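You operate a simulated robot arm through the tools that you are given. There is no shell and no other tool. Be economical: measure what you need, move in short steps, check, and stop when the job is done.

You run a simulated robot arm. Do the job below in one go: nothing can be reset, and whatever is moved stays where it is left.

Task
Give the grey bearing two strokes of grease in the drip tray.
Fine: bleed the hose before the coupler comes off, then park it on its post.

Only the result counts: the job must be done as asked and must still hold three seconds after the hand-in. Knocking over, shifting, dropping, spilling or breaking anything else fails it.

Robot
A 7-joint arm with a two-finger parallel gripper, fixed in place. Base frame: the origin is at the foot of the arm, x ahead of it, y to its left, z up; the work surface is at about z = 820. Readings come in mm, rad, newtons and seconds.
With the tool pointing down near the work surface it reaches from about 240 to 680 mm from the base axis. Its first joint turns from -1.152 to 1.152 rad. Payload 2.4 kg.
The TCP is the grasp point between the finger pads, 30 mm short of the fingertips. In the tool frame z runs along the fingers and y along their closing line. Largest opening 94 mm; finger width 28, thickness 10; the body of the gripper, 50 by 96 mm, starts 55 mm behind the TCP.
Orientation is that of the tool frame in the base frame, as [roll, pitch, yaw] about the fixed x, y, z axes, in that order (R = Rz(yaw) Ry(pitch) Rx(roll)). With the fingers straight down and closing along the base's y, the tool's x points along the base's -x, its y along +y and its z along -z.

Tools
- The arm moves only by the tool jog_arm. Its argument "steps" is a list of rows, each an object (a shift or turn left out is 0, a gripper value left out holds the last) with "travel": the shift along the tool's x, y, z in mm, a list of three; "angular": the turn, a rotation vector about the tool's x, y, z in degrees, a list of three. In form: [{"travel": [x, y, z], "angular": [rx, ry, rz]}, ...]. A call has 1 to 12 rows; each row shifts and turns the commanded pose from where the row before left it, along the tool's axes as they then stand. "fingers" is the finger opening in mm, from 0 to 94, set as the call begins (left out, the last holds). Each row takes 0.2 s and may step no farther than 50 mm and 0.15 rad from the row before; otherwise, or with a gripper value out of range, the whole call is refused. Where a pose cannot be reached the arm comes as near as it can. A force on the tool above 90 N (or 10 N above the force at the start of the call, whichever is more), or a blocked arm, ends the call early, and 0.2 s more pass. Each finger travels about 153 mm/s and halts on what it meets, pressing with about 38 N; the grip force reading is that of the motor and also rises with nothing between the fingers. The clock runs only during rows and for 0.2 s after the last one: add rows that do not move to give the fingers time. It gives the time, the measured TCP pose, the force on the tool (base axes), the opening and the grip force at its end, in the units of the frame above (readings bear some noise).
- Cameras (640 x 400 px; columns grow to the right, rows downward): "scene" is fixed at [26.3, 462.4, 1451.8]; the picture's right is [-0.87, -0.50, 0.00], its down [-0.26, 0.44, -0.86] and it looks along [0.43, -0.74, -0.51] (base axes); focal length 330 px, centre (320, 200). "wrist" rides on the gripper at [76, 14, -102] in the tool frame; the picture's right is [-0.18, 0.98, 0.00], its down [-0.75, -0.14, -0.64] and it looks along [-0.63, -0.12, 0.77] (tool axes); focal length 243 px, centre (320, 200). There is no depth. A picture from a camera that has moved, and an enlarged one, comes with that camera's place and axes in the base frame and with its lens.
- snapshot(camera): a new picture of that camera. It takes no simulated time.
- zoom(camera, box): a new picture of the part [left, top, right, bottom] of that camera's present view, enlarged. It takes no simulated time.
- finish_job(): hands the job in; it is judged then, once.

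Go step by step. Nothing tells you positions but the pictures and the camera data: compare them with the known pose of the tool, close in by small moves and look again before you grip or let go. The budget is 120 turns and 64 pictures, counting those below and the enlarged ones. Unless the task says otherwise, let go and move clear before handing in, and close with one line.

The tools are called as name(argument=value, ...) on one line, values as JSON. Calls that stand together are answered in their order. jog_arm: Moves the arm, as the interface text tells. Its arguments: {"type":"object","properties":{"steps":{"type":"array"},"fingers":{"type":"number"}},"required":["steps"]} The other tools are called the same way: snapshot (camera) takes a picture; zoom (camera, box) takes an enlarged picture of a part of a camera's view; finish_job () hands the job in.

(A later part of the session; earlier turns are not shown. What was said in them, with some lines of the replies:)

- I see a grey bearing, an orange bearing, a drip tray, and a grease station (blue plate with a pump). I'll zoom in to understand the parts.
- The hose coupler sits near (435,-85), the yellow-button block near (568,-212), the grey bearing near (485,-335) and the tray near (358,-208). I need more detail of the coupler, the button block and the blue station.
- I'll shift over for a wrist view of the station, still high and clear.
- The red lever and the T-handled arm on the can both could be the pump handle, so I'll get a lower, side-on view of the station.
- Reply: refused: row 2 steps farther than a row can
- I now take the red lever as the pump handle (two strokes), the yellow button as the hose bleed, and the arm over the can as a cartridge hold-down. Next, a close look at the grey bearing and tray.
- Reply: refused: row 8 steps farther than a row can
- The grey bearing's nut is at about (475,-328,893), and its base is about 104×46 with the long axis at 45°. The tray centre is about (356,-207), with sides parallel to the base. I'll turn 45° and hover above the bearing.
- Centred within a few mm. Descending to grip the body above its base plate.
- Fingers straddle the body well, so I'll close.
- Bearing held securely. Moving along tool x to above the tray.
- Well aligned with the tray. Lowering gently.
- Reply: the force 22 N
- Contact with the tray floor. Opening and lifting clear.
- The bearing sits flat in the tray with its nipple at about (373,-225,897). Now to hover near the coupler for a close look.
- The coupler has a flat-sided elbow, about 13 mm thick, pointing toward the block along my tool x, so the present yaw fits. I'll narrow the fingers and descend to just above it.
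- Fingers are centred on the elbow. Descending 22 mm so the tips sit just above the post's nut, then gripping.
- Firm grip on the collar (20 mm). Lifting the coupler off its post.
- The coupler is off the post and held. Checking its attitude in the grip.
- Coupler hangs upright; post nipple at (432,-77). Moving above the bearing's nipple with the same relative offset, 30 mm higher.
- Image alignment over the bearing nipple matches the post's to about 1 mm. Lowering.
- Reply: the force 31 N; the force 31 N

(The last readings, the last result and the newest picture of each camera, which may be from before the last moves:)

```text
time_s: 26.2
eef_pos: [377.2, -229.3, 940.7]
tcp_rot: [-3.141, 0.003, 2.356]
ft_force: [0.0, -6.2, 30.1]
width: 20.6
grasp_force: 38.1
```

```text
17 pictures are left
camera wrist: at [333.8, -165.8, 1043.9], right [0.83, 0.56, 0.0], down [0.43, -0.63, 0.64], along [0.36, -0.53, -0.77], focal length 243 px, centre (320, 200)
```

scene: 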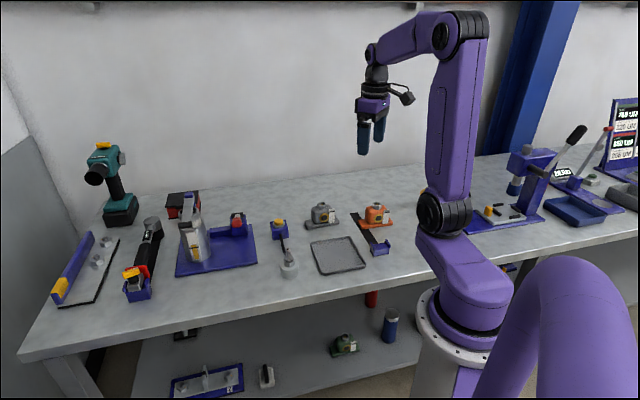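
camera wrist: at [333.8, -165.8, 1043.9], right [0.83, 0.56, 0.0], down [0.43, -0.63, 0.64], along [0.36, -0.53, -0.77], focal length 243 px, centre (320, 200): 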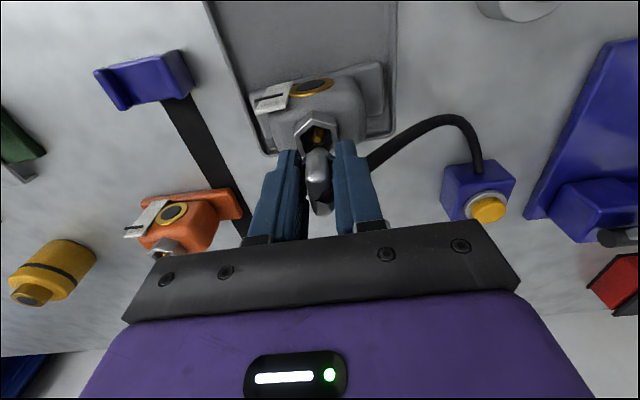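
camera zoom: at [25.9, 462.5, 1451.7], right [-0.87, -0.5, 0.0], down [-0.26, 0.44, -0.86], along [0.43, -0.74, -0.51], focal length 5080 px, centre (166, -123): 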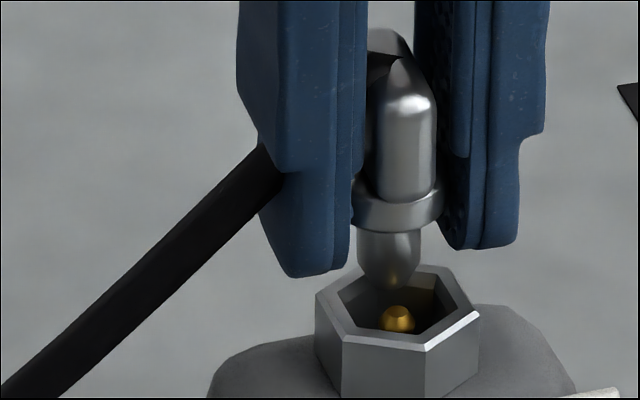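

The tip rests on the far edge of the nut, about 5 mm too far back, and has slid up slightly in the grip. Raising, shifting 5 mm toward the camera side, and lowering again.

jog_arm(steps=[{"travel": [0, 0, -10]}, {"travel": [5, -0.5, 0]}, {}])

zoom(camera="scene", box=[318, 205, 342, 231])

```text
time_s: 27.0
eef_pos: [373.6, -225.4, 950.8]
tcp_rot: [-3.141, -0.003, 2.356]
ft_force: [-0.4, 0.8, -0.4]
width: 20.7
grasp_force: 38.1
```

```text
15.38 times, centred on (330, 218) of scene
camera zoom: at [26.3, 462.4, 1451.8], right [-0.87, -0.5, 0.0], down [-0.26, 0.44, -0.86], along [0.43, -0.74, -0.51], focal length 5080 px, centre (166, -77)
```

zoom: 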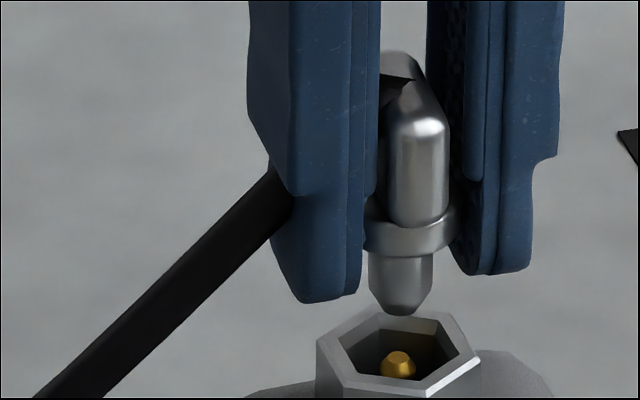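

jog_arm(steps=[{"travel": [0, 0.7, 5]}, {"travel": [0, 0, 5]}, {"travel": [0, 0, 3]}, {}])

zoom(camera="scene", box=[318, 208, 342, 234])

```text
time_s: 28.0
eef_pos: [373.8, -224.9, 936.8]
tcp_rot: [3.141, 0.001, 2.355]
ft_force: [0.1, -0.4, -1.2]
width: 20.7
grasp_force: 37.5
```

```text
15.38 times, centred on (330, 221) of scene
camera zoom: at [26.3, 462.4, 1451.8], right [-0.87, -0.5, 0.0], down [-0.26, 0.44, -0.86], along [0.43, -0.74, -0.51], focal length 5080 px, centre (166, -123)
```

zoom: 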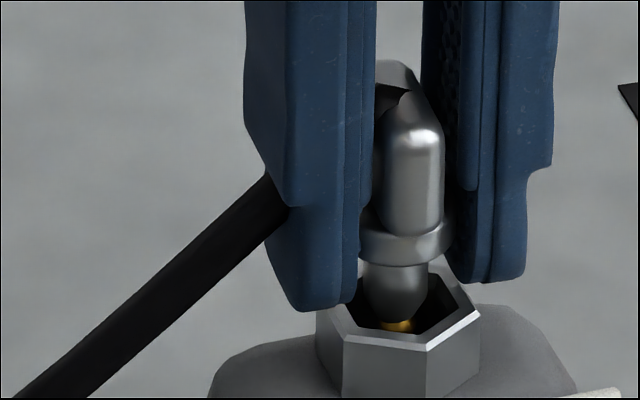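

The tip is inside the nut, centred over the nipple with no force. Lowering further.

jog_arm(steps=[{"travel": [0, 0, 3]}, {"travel": [0, 0, 2]}, {}])

zoom(camera="scene", box=[318, 208, 342, 234])

```text
time_s: 28.8
eef_pos: [373.8, -225.3, 933.3]
tcp_rot: [3.14, 0.001, 2.356]
ft_force: [-4.7, 3.3, 26.8]
width: 20.8
grasp_force: 38.2
```

```text
15.38 times, centred on (330, 221) of scene
camera zoom: at [25.9, 462.7, 1451.7], right [-0.87, -0.5, 0.0], down [-0.26, 0.44, -0.86], along [0.43, -0.74, -0.51], focal length 5080 px, centre (166, -123)
```

zoom: 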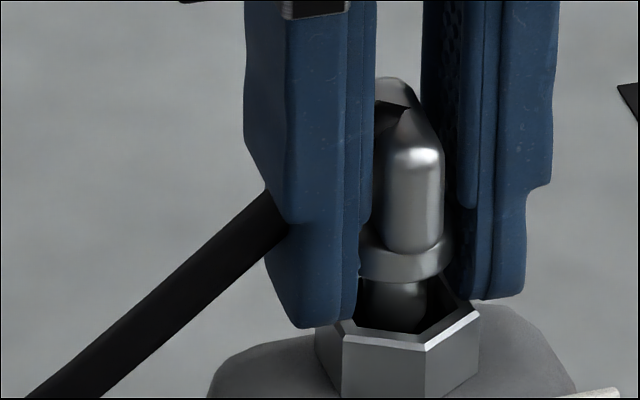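

Contact is felt, but the fingers now overlap the flange and near the nut rim. I'll open just a little, slide up 10 mm, and re-grip the coupler higher.

jog_arm(steps=[{}, {"travel": [0, 0, -5]}, {"travel": [0, 0, -4]}], fingers=25)

jog_arm(steps=[{}, {}], fingers=0)

zoom(camera="scene", box=[318, 208, 342, 234])

```text
time_s: 29.6
eef_pos: [373.9, -224.7, 941.7]
tcp_rot: [3.14, 0.001, 2.356]
ft_force: [-0.3, 0.2, 0.3]
width: 25.0
grasp_force: 0.1
```

```text
time_s: 30.2
eef_pos: [374.5, -225.2, 941.2]
tcp_rot: [-3.141, 0.0, 2.355]
ft_force: [-0.1, 0.6, -0.2]
width: 20.4
grasp_force: 38.2
```

```text
15.38 times, centred on (330, 221) of scene
camera zoom: at [26.3, 462.4, 1451.8], right [-0.87, -0.5, 0.0], down [-0.26, 0.44, -0.86], along [0.43, -0.74, -0.51], focal length 5080 px, centre (166, -123)
```

zoom: 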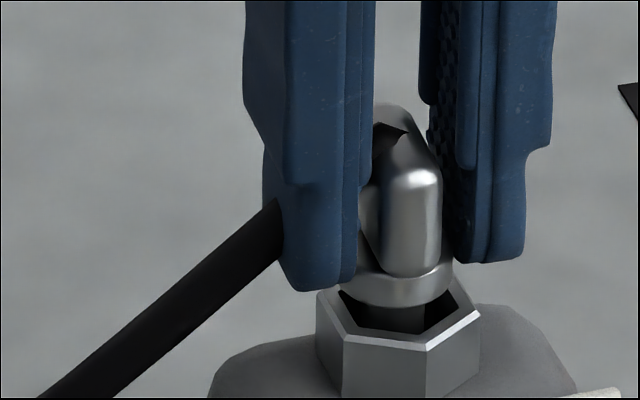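

The coupler dropped onto the nipple by itself. Pressing gently to be sure it is seated.

jog_arm(steps=[{"travel": [0, 0, 2]}, {"travel": [0, 0, 1.5]}, {}])

```text
time_s: 31.0
eef_pos: [374.4, -225.9, 940.2]
tcp_rot: [-3.141, 0.001, 2.356]
ft_force: [-4.9, 2.9, 25.8]
width: 20.1
grasp_force: 37.7
```

jog_arm(steps=[{}, {"travel": [0, 0, -10]}, {"travel": [0, 0, -20]}, {"travel": [0, 0, -40]}, {"travel": [0, 0, -30]}], fingers=27)

zoom(camera="scene", box=[190, 180, 370, 280])

```text
time_s: 32.2
eef_pos: [375.7, -225.6, 1040.1]
tcp_rot: [-3.14, 0.001, 2.355]
ft_force: [-0.4, -0.1, -0.7]
width: 27.0
grasp_force: 0.0
```

```text
3.56 times, centred on (280, 230) of scene
camera zoom: at [26.3, 462.4, 1451.8], right [-0.87, -0.5, 0.0], down [-0.26, 0.44, -0.86], along [0.43, -0.74, -0.51], focal length 1174 px, centre (462, 93)
```

zoom: 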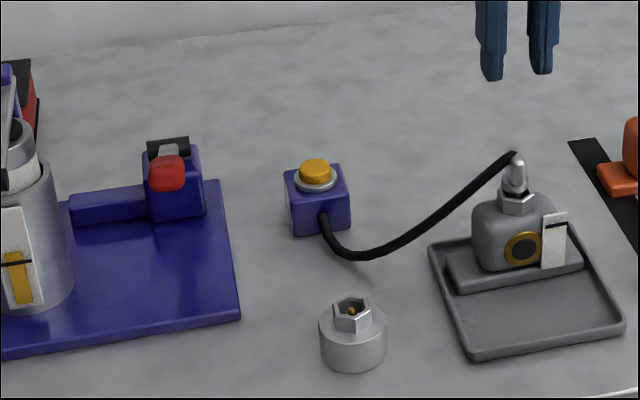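

The coupler stands on the bearing nipple. The red lever's grip centre triangulates to (566,-42,958) and its pivot to about (684,-156,878), with the lever lying along my tool x. Moving above it, fingers open.

jog_arm(steps=[{"travel": [-1, 44, 0]}, {"travel": [-1, 44, 0]}, {"travel": [-1, 44, 0]}, {"travel": [-1, 44, 0]}, {"travel": [0, 44, 0]}, {"travel": [0, 44, 0]}, {}], fingers=60)

snapshot(camera="wrist")

```text
time_s: 33.8
eef_pos: [565.5, -38.8, 1039.7]
tcp_rot: [3.141, -0.001, 2.357]
ft_force: [-0.1, 0.6, -1.0]
width: 59.9
grasp_force: 0.0
```

```text
11 pictures are left
camera wrist: at [521.6, 27.0, 1142.5], right [0.83, 0.56, 0.0], down [0.43, -0.63, 0.64], along [0.36, -0.53, -0.77], focal length 243 px, centre (320, 200)
```

wrist: 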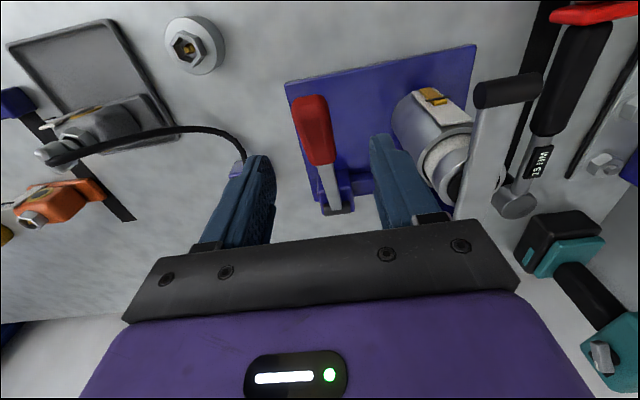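

jog_arm(steps=[{"travel": [-1, -3, 25]}, {"travel": [0, 0, 25]}, {"travel": [0, 0, 20]}, {}])

snapshot(camera="wrist")

```text
time_s: 34.8
eef_pos: [562.7, -43.0, 966.8]
tcp_rot: [-3.141, 0.001, 2.356]
ft_force: [0.4, -0.2, -0.1]
width: 60.1
grasp_force: 0.1
```

```text
10 pictures are left
camera wrist: at [518.7, 20.5, 1070.6], right [0.83, 0.57, 0.0], down [0.43, -0.63, 0.64], along [0.36, -0.53, -0.77], focal length 243 px, centre (320, 200)
```

wrist: 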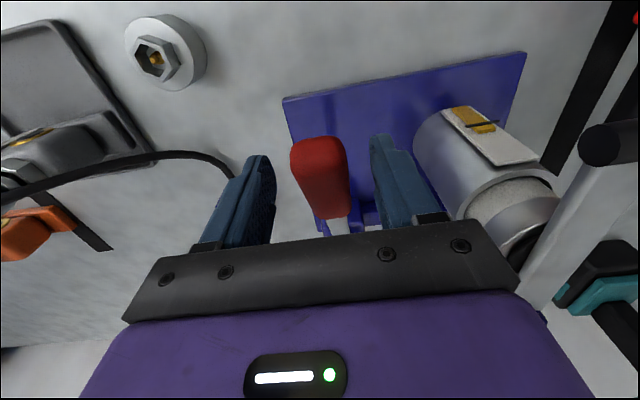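

Grip handle is centred between the fingers. Closing on it and starting the arc downward in small steps.

jog_arm(steps=[{}, {}, {}], fingers=0)

jog_arm(steps=[{"travel": [3.3, 0, 7]}, {"travel": [3.1, 0, 7]}, {"travel": [2.7, 0, 7.2]}, {"travel": [2.5, 0, 7.3]}])

```text
time_s: 35.6
eef_pos: [565.4, -41.1, 967.7]
tcp_rot: [3.138, 0.004, 2.358]
ft_force: [20.5, 11.6, -8.5]
width: 30.3
grasp_force: 44.7
```

```text
time_s: 36.6
eef_pos: [556.5, -33.0, 940.9]
tcp_rot: [3.136, 0.005, 2.361]
ft_force: [19.9, 21.5, 10.3]
width: 30.3
grasp_force: 45.6
```

Lever moves freely. Trimming 2 mm sideways to relieve side load and continuing down.

jog_arm(steps=[{"travel": [1.9, 1.5, 7.5]}, {"travel": [1.9, 1, 7.5]}, {"travel": [1.4, 0, 7.6]}, {"travel": [1.2, 0, 7.6]}])

```text
time_s: 37.6
eef_pos: [551.7, -27.6, 911.1]
tcp_rot: [3.137, 0.004, 2.358]
ft_force: [16.7, 17.1, 11.0]
width: 30.2
grasp_force: 45.1
```

jog_arm(steps=[{"travel": [0.7, 1.5, 7.7]}, {"travel": [0.5, 1, 7.7]}, {"travel": [0, 0, 7.7]}])

```text
time_s: 38.4
eef_pos: [551.2, -27.7, 887.8]
tcp_rot: [-3.14, -0.002, 2.355]
ft_force: [-3.7, 4.9, 37.7]
width: 30.4
grasp_force: 45.1
```

jog_arm(steps=[{"travel": [0, 0, 3]}, {}])

zoom(camera="scene", box=[170, 180, 370, 290])

```text
time_s: 39.0
eef_pos: [552.0, -27.8, 885.5]
tcp_rot: [3.138, 0.004, 2.355]
ft_force: [-7.5, -2.4, 37.9]
width: 30.0
grasp_force: 45.5
```

```text
3.20 times, centred on (270, 235) of scene
camera zoom: at [25.4, 462.4, 1451.8], right [-0.87, -0.5, 0.0], down [-0.25, 0.44, -0.86], along [0.43, -0.74, -0.51], focal length 1057 px, centre (480, 88)
```

zoom: 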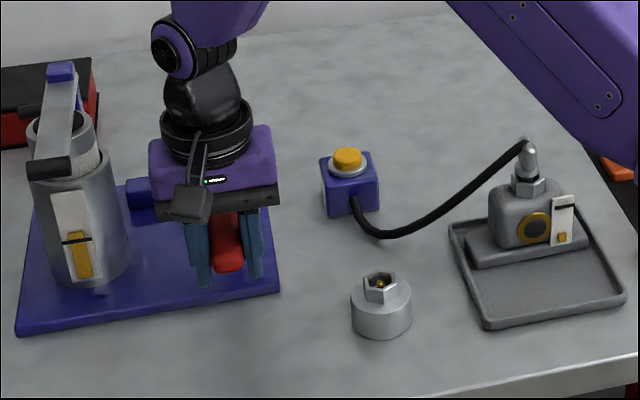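

The bearing's tag shows a yellow bar, so the red lever does pump grease and one stroke registered at the stop. Raising the lever back along its arc.

jog_arm(steps=[{"travel": [0, 0, -8]}, {"travel": [-0.3, 0, -8]}, {"travel": [-0.8, 0, -8]}, {"travel": [-1.3, -0.5, -8]}, {"travel": [-1.6, -0.5, -8]}, {"travel": [-2, -0.5, -8]}, {"travel": [-2.5, -0.5, -8]}, {"travel": [-3, -1, -8]}, {"travel": [-3.3, 0, -7.5]}, {"travel": [-3.6, 0, -7]}, {}])

```text
time_s: 41.4
eef_pos: [562.6, -39.4, 961.9]
tcp_rot: [-3.14, -0.002, 2.362]
ft_force: [3.6, 18.0, -14.4]
width: 30.0
grasp_force: 44.7
```

jog_arm(steps=[{"travel": [-1.5, 0, -3]}, {"travel": [-1, 0, -2]}, {}])

```text
time_s: 42.2
eef_pos: [564.3, -39.6, 965.9]
tcp_rot: [-3.136, -0.006, 2.361]
ft_force: [4.2, 23.9, -34.9]
width: 30.4
grasp_force: 44.6
```

Top stop felt (−35 N). Second stroke down along the same arc.

jog_arm(steps=[{"travel": [4.5, 0, 7.5]}, {"travel": [3.6, 0, 7.5]}, {"travel": [2.8, 0.5, 7.5]}, {"travel": [2.5, 0.5, 7.5]}, {"travel": [2, 0.5, 7.5]}, {"travel": [1.9, 0.5, 7.5]}, {"travel": [1.4, 0.5, 7.5]}, {"travel": [1.2, 0.5, 7.5]}, {"travel": [0.7, 0, 7.5]}, {"travel": [0.3, 0, 7.5]}, {"travel": [0, 0, 6]}, {}])

zoom(camera="scene", box=[190, 200, 370, 290])

```text
time_s: 44.8
eef_pos: [552.1, -28.6, 885.8]
tcp_rot: [3.141, 0.002, 2.354]
ft_force: [1.2, -6.7, 18.6]
width: 30.2
grasp_force: 45.8
```

```text
3.56 times, centred on (280, 245) of scene
camera zoom: at [26.0, 462.3, 1451.8], right [-0.87, -0.5, 0.0], down [-0.26, 0.44, -0.86], along [0.43, -0.74, -0.51], focal length 1174 px, centre (462, 40)
```

zoom: 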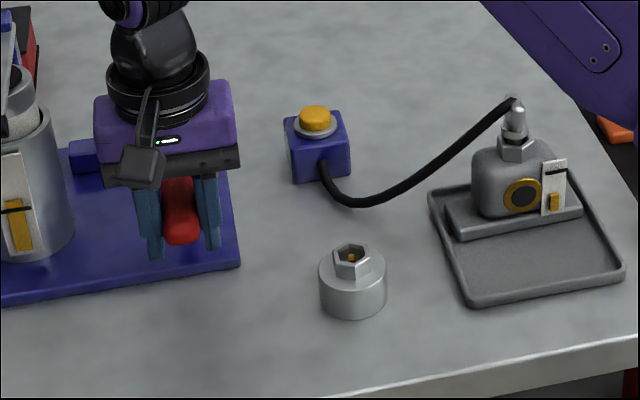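

The bar doubled, so the second stroke registered. Returning the lever to its top and releasing.

jog_arm(steps=[{"travel": [0, 0, -8]}, {"travel": [-0.3, 0, -8]}, {"travel": [-0.8, 0, -8]}, {"travel": [-1.3, -0.5, -8]}, {"travel": [-1.6, -0.5, -8]}, {"travel": [-2, -0.5, -8]}, {"travel": [-2.5, -0.5, -8]}, {"travel": [-3, -1, -8]}, {"travel": [-3.3, 0, -7.5]}, {"travel": [-3.6, 0, -7]}, {"travel": [-1.5, 0, -2.5]}, {}])

jog_arm(steps=[{}, {}, {"travel": [0, 0, -25]}, {"travel": [0, 0, -40]}], fingers=60)

```text
time_s: 47.4
eef_pos: [562.8, -40.2, 964.3]
tcp_rot: [-3.139, -0.008, 2.361]
ft_force: [3.9, 23.4, -35.3]
width: 30.2
grasp_force: 45.0
```

```text
time_s: 48.4
eef_pos: [563.7, -41.9, 1034.1]
tcp_rot: [3.139, 0.001, 2.357]
ft_force: [-0.5, 0.2, 0.0]
width: 60.1
grasp_force: 0.0
```

Lever is up and released. Now the bleed button, at about (558,-206,872); closing the fingers and hovering over it.

jog_arm(steps=[{"travel": [-28, -30, 0]}, {"travel": [-28, -30, 0]}, {"travel": [-28, -30, 0]}, {"travel": [-27, -30, 0]}, {"travel": [0, 0, 40]}, {"travel": [0, 0, 45]}, {}], fingers=0)

snapshot(camera="wrist")

zoom(camera="scene", box=[190, 180, 370, 290])

```text
time_s: 50.0
eef_pos: [558.7, -207.1, 947.2]
tcp_rot: [3.141, 0.0, 2.358]
ft_force: [0.6, -0.4, -0.4]
width: 0.1
grasp_force: 33.2
```

```text
7 pictures are left
camera wrist: at [514.6, -143.2, 1050.1], right [0.82, 0.57, 0.0], down [0.43, -0.63, 0.64], along [0.36, -0.53, -0.77], focal length 243 px, centre (320, 200)
```

wrist: 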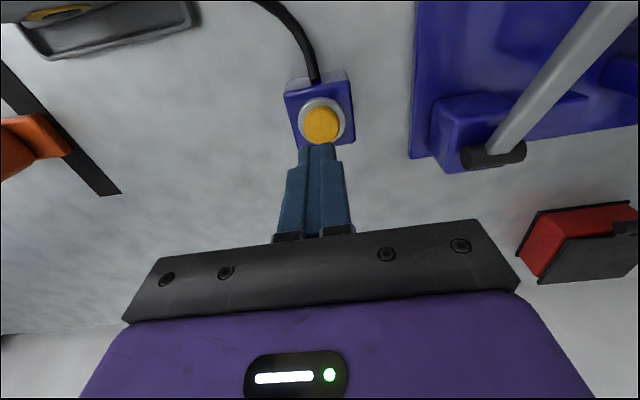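

```text
3.56 times, centred on (280, 235) of scene
camera zoom: at [26.3, 462.4, 1451.8], right [-0.87, -0.5, 0.0], down [-0.26, 0.44, -0.86], along [0.43, -0.74, -0.51], focal length 1174 px, centre (462, 76)
```

zoom: 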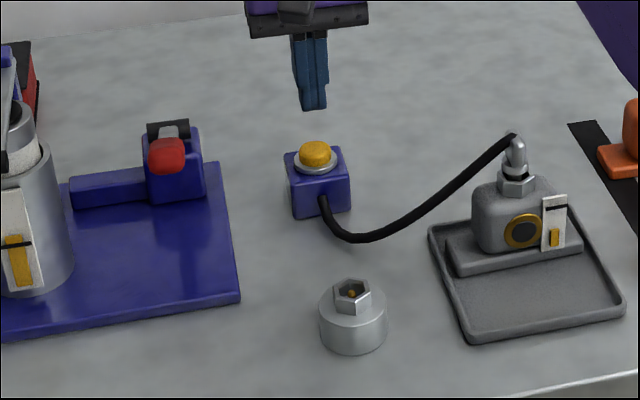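

jog_arm(steps=[{"travel": [2.5, 0.5, 20]}, {"travel": [0, 0, 18]}, {}])

zoom(camera="scene", box=[260, 195, 310, 245])

```text
time_s: 50.8
eef_pos: [556.5, -204.8, 910.1]
tcp_rot: [3.141, -0.001, 2.356]
ft_force: [0.2, 0.6, 0.2]
width: 0.0
grasp_force: 32.9
```

```text
8.00 times, centred on (285, 220) of scene
camera zoom: at [26.3, 462.4, 1451.8], right [-0.87, -0.5, 0.0], down [-0.26, 0.44, -0.86], along [0.43, -0.74, -0.51], focal length 2642 px, centre (600, 40)
```

zoom: 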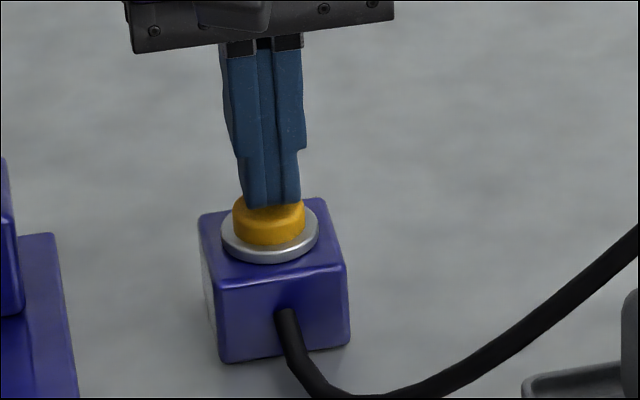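

Tip is centred on the button. Pressing in small steps.

jog_arm(steps=[{"travel": [0, 0, 3]}, {"travel": [0, 0, 3]}, {"travel": [0, 0, 2]}, {}])

```text
time_s: 51.8
eef_pos: [555.0, -204.1, 902.7]
tcp_rot: [3.141, 0.001, 2.355]
ft_force: [0.4, 1.5, 2.7]
width: 0.0
grasp_force: 33.2
```

jog_arm(steps=[{"travel": [0, 0, 2]}, {"travel": [0, 0, 2]}, {}])

```text
time_s: 52.6
eef_pos: [556.1, -204.4, 898.6]
tcp_rot: [3.14, 0.003, 2.357]
ft_force: [-1.8, 5.1, 17.3]
width: 0.1
grasp_force: 32.8
```

jog_arm(steps=[{"travel": [0, 0, 1.5]}, {"travel": [0, 0, 1]}, {}, {}, {}, {}])

zoom(camera="scene", box=[190, 190, 350, 270])

```text
time_s: 54.0
eef_pos: [556.9, -203.8, 898.9]
tcp_rot: [3.139, 0.003, 2.357]
ft_force: [-11.6, 10.3, 47.9]
width: 0.1
grasp_force: 32.4
```

```text
4.00 times, centred on (270, 230) of scene
camera zoom: at [25.1, 463.1, 1451.6], right [-0.87, -0.5, 0.0], down [-0.25, 0.44, -0.86], along [0.43, -0.74, -0.51], focal length 1321 px, centre (520, 80)
```

zoom: 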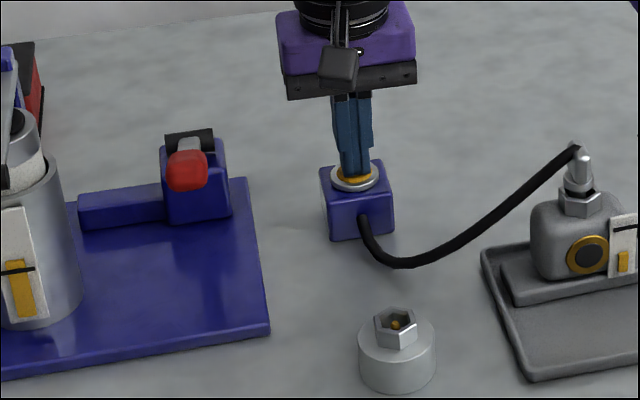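

The button is fully pressed (48 N) and has been held over a second. Releasing, then returning above the coupler using the tracked offsets.

jog_arm(steps=[{}, {}, {"travel": [0, 0, -20]}, {"travel": [0, 0, -40]}, {"travel": [0, 0, -40]}, {"travel": [28.5, -36, 0]}, {"travel": [28.5, -36, 0]}, {"travel": [28.5, -36, 0]}, {"travel": [28.7, -35.5, 0]}, {}])

jog_arm(steps=[{}, {}], fingers=34)

snapshot(camera="wrist")

```text
time_s: 56.2
eef_pos: [375.2, -222.5, 995.4]
tcp_rot: [3.141, 0.0, 2.357]
ft_force: [-0.3, -0.2, 1.0]
width: 0.0
grasp_force: 32.9
```

```text
time_s: 56.8
eef_pos: [375.5, -222.7, 995.9]
tcp_rot: [3.141, -0.001, 2.356]
ft_force: [0.5, 0.4, 0.7]
width: 34.0
grasp_force: 0.1
```

```text
3 pictures are left
camera wrist: at [331.5, -159.6, 1099.0], right [0.82, 0.57, 0.0], down [0.43, -0.63, 0.64], along [0.36, -0.53, -0.77], focal length 243 px, centre (320, 200)
```

wrist: 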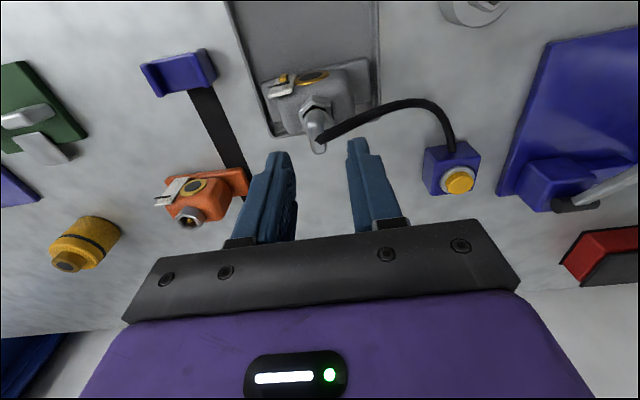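

Coupler is between the fingers' lines. Descending to the earlier grip height and gripping.

jog_arm(steps=[{"travel": [0, -1.5, 20]}, {"travel": [0, 0, 20]}, {"travel": [0, 0, 10]}, {"travel": [0, 0, 4]}, {}])

jog_arm(steps=[{}, {}, {}], fingers=0)

```text
time_s: 58.0
eef_pos: [373.0, -225.1, 941.5]
tcp_rot: [3.14, 0.001, 2.356]
ft_force: [-0.5, 0.3, 0.7]
width: 33.9
grasp_force: 0.1
```

```text
time_s: 58.8
eef_pos: [374.2, -226.0, 941.0]
tcp_rot: [3.141, 0.001, 2.356]
ft_force: [0.3, -0.2, 0.3]
width: 20.5
grasp_force: 38.5
```

Gripped at the flange with no side load. Lifting the coupler straight off.

jog_arm(steps=[{"travel": [0, 0, -3]}, {"travel": [0, 0, -5]}, {"travel": [0, 0, -12]}, {"travel": [0, 0, -30]}])

jog_arm(steps=[{"travel": [14.4, 36.3, 0]}, {"travel": [14.4, 36.3, 0]}, {"travel": [14.4, 36.3, 0]}, {"travel": [14.4, 36.1, 0]}, {"travel": [0, 0, 30]}, {"travel": [0, 0, 30]}, {}])

zoom(camera="scene", box=[276, 225, 356, 285])

```text
time_s: 59.8
eef_pos: [373.0, -225.7, 990.6]
tcp_rot: [-3.142, 0.001, 2.356]
ft_force: [0.2, 0.1, -0.4]
width: 20.4
grasp_force: 38.3
```

```text
time_s: 61.4
eef_pos: [433.2, -81.9, 928.8]
tcp_rot: [3.141, -0.001, 2.355]
ft_force: [0.2, -0.6, -1.1]
width: 20.5
grasp_force: 38.0
```

```text
6.67 times, centred on (316, 255) of scene
camera zoom: at [26.3, 462.4, 1451.8], right [-0.87, -0.5, 0.0], down [-0.26, 0.44, -0.86], along [0.43, -0.74, -0.51], focal length 2201 px, centre (347, -167)
```

zoom: 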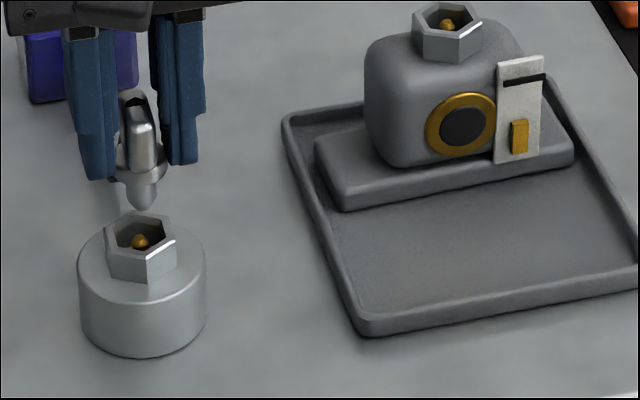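

Bearing is undisturbed, and the tip is laterally in line with the post nipple. Lowering onto the post in small steps.

jog_arm(steps=[{"travel": [-1, 0, 6]}, {"travel": [0, 0, 5]}, {}])

jog_arm(steps=[{"travel": [0, 0, 3]}, {"travel": [0, 0, 3]}, {}])

```text
time_s: 62.2
eef_pos: [435.0, -83.4, 919.0]
tcp_rot: [-3.141, 0.0, 2.356]
ft_force: [-0.2, -0.7, -0.7]
width: 20.4
grasp_force: 37.6
```

```text
time_s: 63.0
eef_pos: [434.5, -84.2, 912.7]
tcp_rot: [3.141, -0.001, 2.358]
ft_force: [0.6, 0.2, 0.3]
width: 20.5
grasp_force: 37.7
```

jog_arm(steps=[{"travel": [0, 0, 3]}, {"travel": [0, 0, 2]}, {}])

jog_arm(steps=[{"travel": [0, 0, 1.5]}, {"travel": [0, 0, 1.5]}, {}])

```text
time_s: 63.8
eef_pos: [434.4, -83.3, 909.1]
tcp_rot: [-3.141, 0.0, 2.356]
ft_force: [0.4, -0.2, -0.6]
width: 20.4
grasp_force: 38.5
```

```text
time_s: 64.6
eef_pos: [435.7, -83.1, 906.2]
tcp_rot: [3.141, 0.002, 2.358]
ft_force: [2.2, 1.6, 1.1]
width: 20.6
grasp_force: 38.1
```

jog_arm(steps=[{"travel": [0, 0, 1.5]}, {"travel": [0, 0, 1]}, {}])

zoom(camera="scene", box=[274, 225, 314, 275])

```text
time_s: 65.4
eef_pos: [435.5, -84.7, 902.6]
tcp_rot: [3.141, -0.001, 2.359]
ft_force: [4.6, 4.6, 0.3]
width: 20.4
grasp_force: 38.4
```

```text
8.00 times, centred on (294, 250) of scene
camera zoom: at [26.4, 462.6, 1451.7], right [-0.87, -0.5, 0.0], down [-0.26, 0.44, -0.86], along [0.43, -0.74, -0.51], focal length 2642 px, centre (528, -200)
```

zoom: 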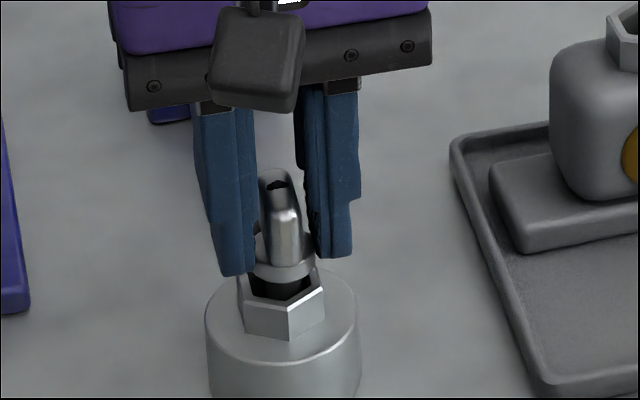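

About 2–3 mm remains before it seats. Continuing until firm contact.

jog_arm(steps=[{"travel": [0, 0, 1]}, {"travel": [0, 0, 1]}, {}])

jog_arm(steps=[{"travel": [0, 0, 0.7]}, {"travel": [0, 0, 0.7]}, {}])

```text
time_s: 66.2
eef_pos: [435.9, -83.9, 901.5]
tcp_rot: [3.141, 0.0, 2.357]
ft_force: [3.0, 5.1, 7.9]
width: 20.4
grasp_force: 37.7
```

```text
time_s: 67.0
eef_pos: [434.2, -83.9, 900.6]
tcp_rot: [-3.141, 0.001, 2.357]
ft_force: [-1.5, 4.0, 23.3]
width: 20.6
grasp_force: 37.5
```

Firm contact, seated as it was on the bearing. Opening slightly and rising clear.

jog_arm(steps=[{}, {}, {"travel": [0, 0, -10]}, {"travel": [0, 0, -20]}, {"travel": [0, 0, -40]}, {"travel": [0, 0, -40]}, {"travel": [30, 0, -30]}, {}], fingers=27)

zoom(camera="scene", box=[200, 190, 360, 290])

```text
time_s: 68.8
eef_pos: [413.8, -61.9, 1037.9]
tcp_rot: [-3.14, -0.001, 2.354]
ft_force: [0.4, -0.1, 0.7]
width: 27.2
grasp_force: 0.0
```

```text
4.00 times, centred on (280, 240) of scene
camera zoom: at [26.3, 462.5, 1451.8], right [-0.87, -0.5, 0.0], down [-0.26, 0.44, -0.86], along [0.43, -0.74, -0.51], focal length 1321 px, centre (480, 40)
```

zoom: 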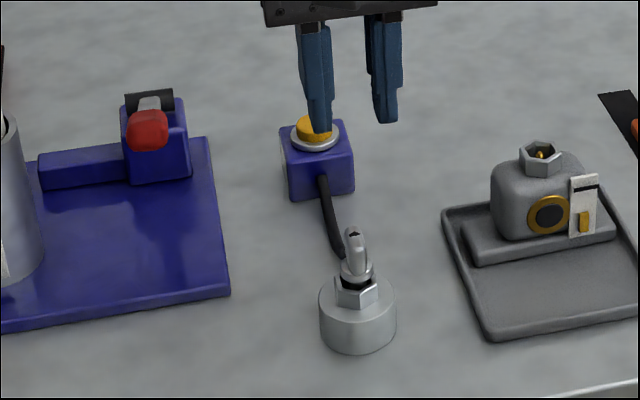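

The coupler is back upright on its post as at the start. The greased bearing sits in the tray, the lever is up and the gripper is clear. Handing in.

finish_job()

```text
The job is handed in.
```

The grey bearing is in the drip tray with two strokes of grease; I pressed the yellow button (taken to be the bleed) before removing the coupler, then parked the coupler on its post.
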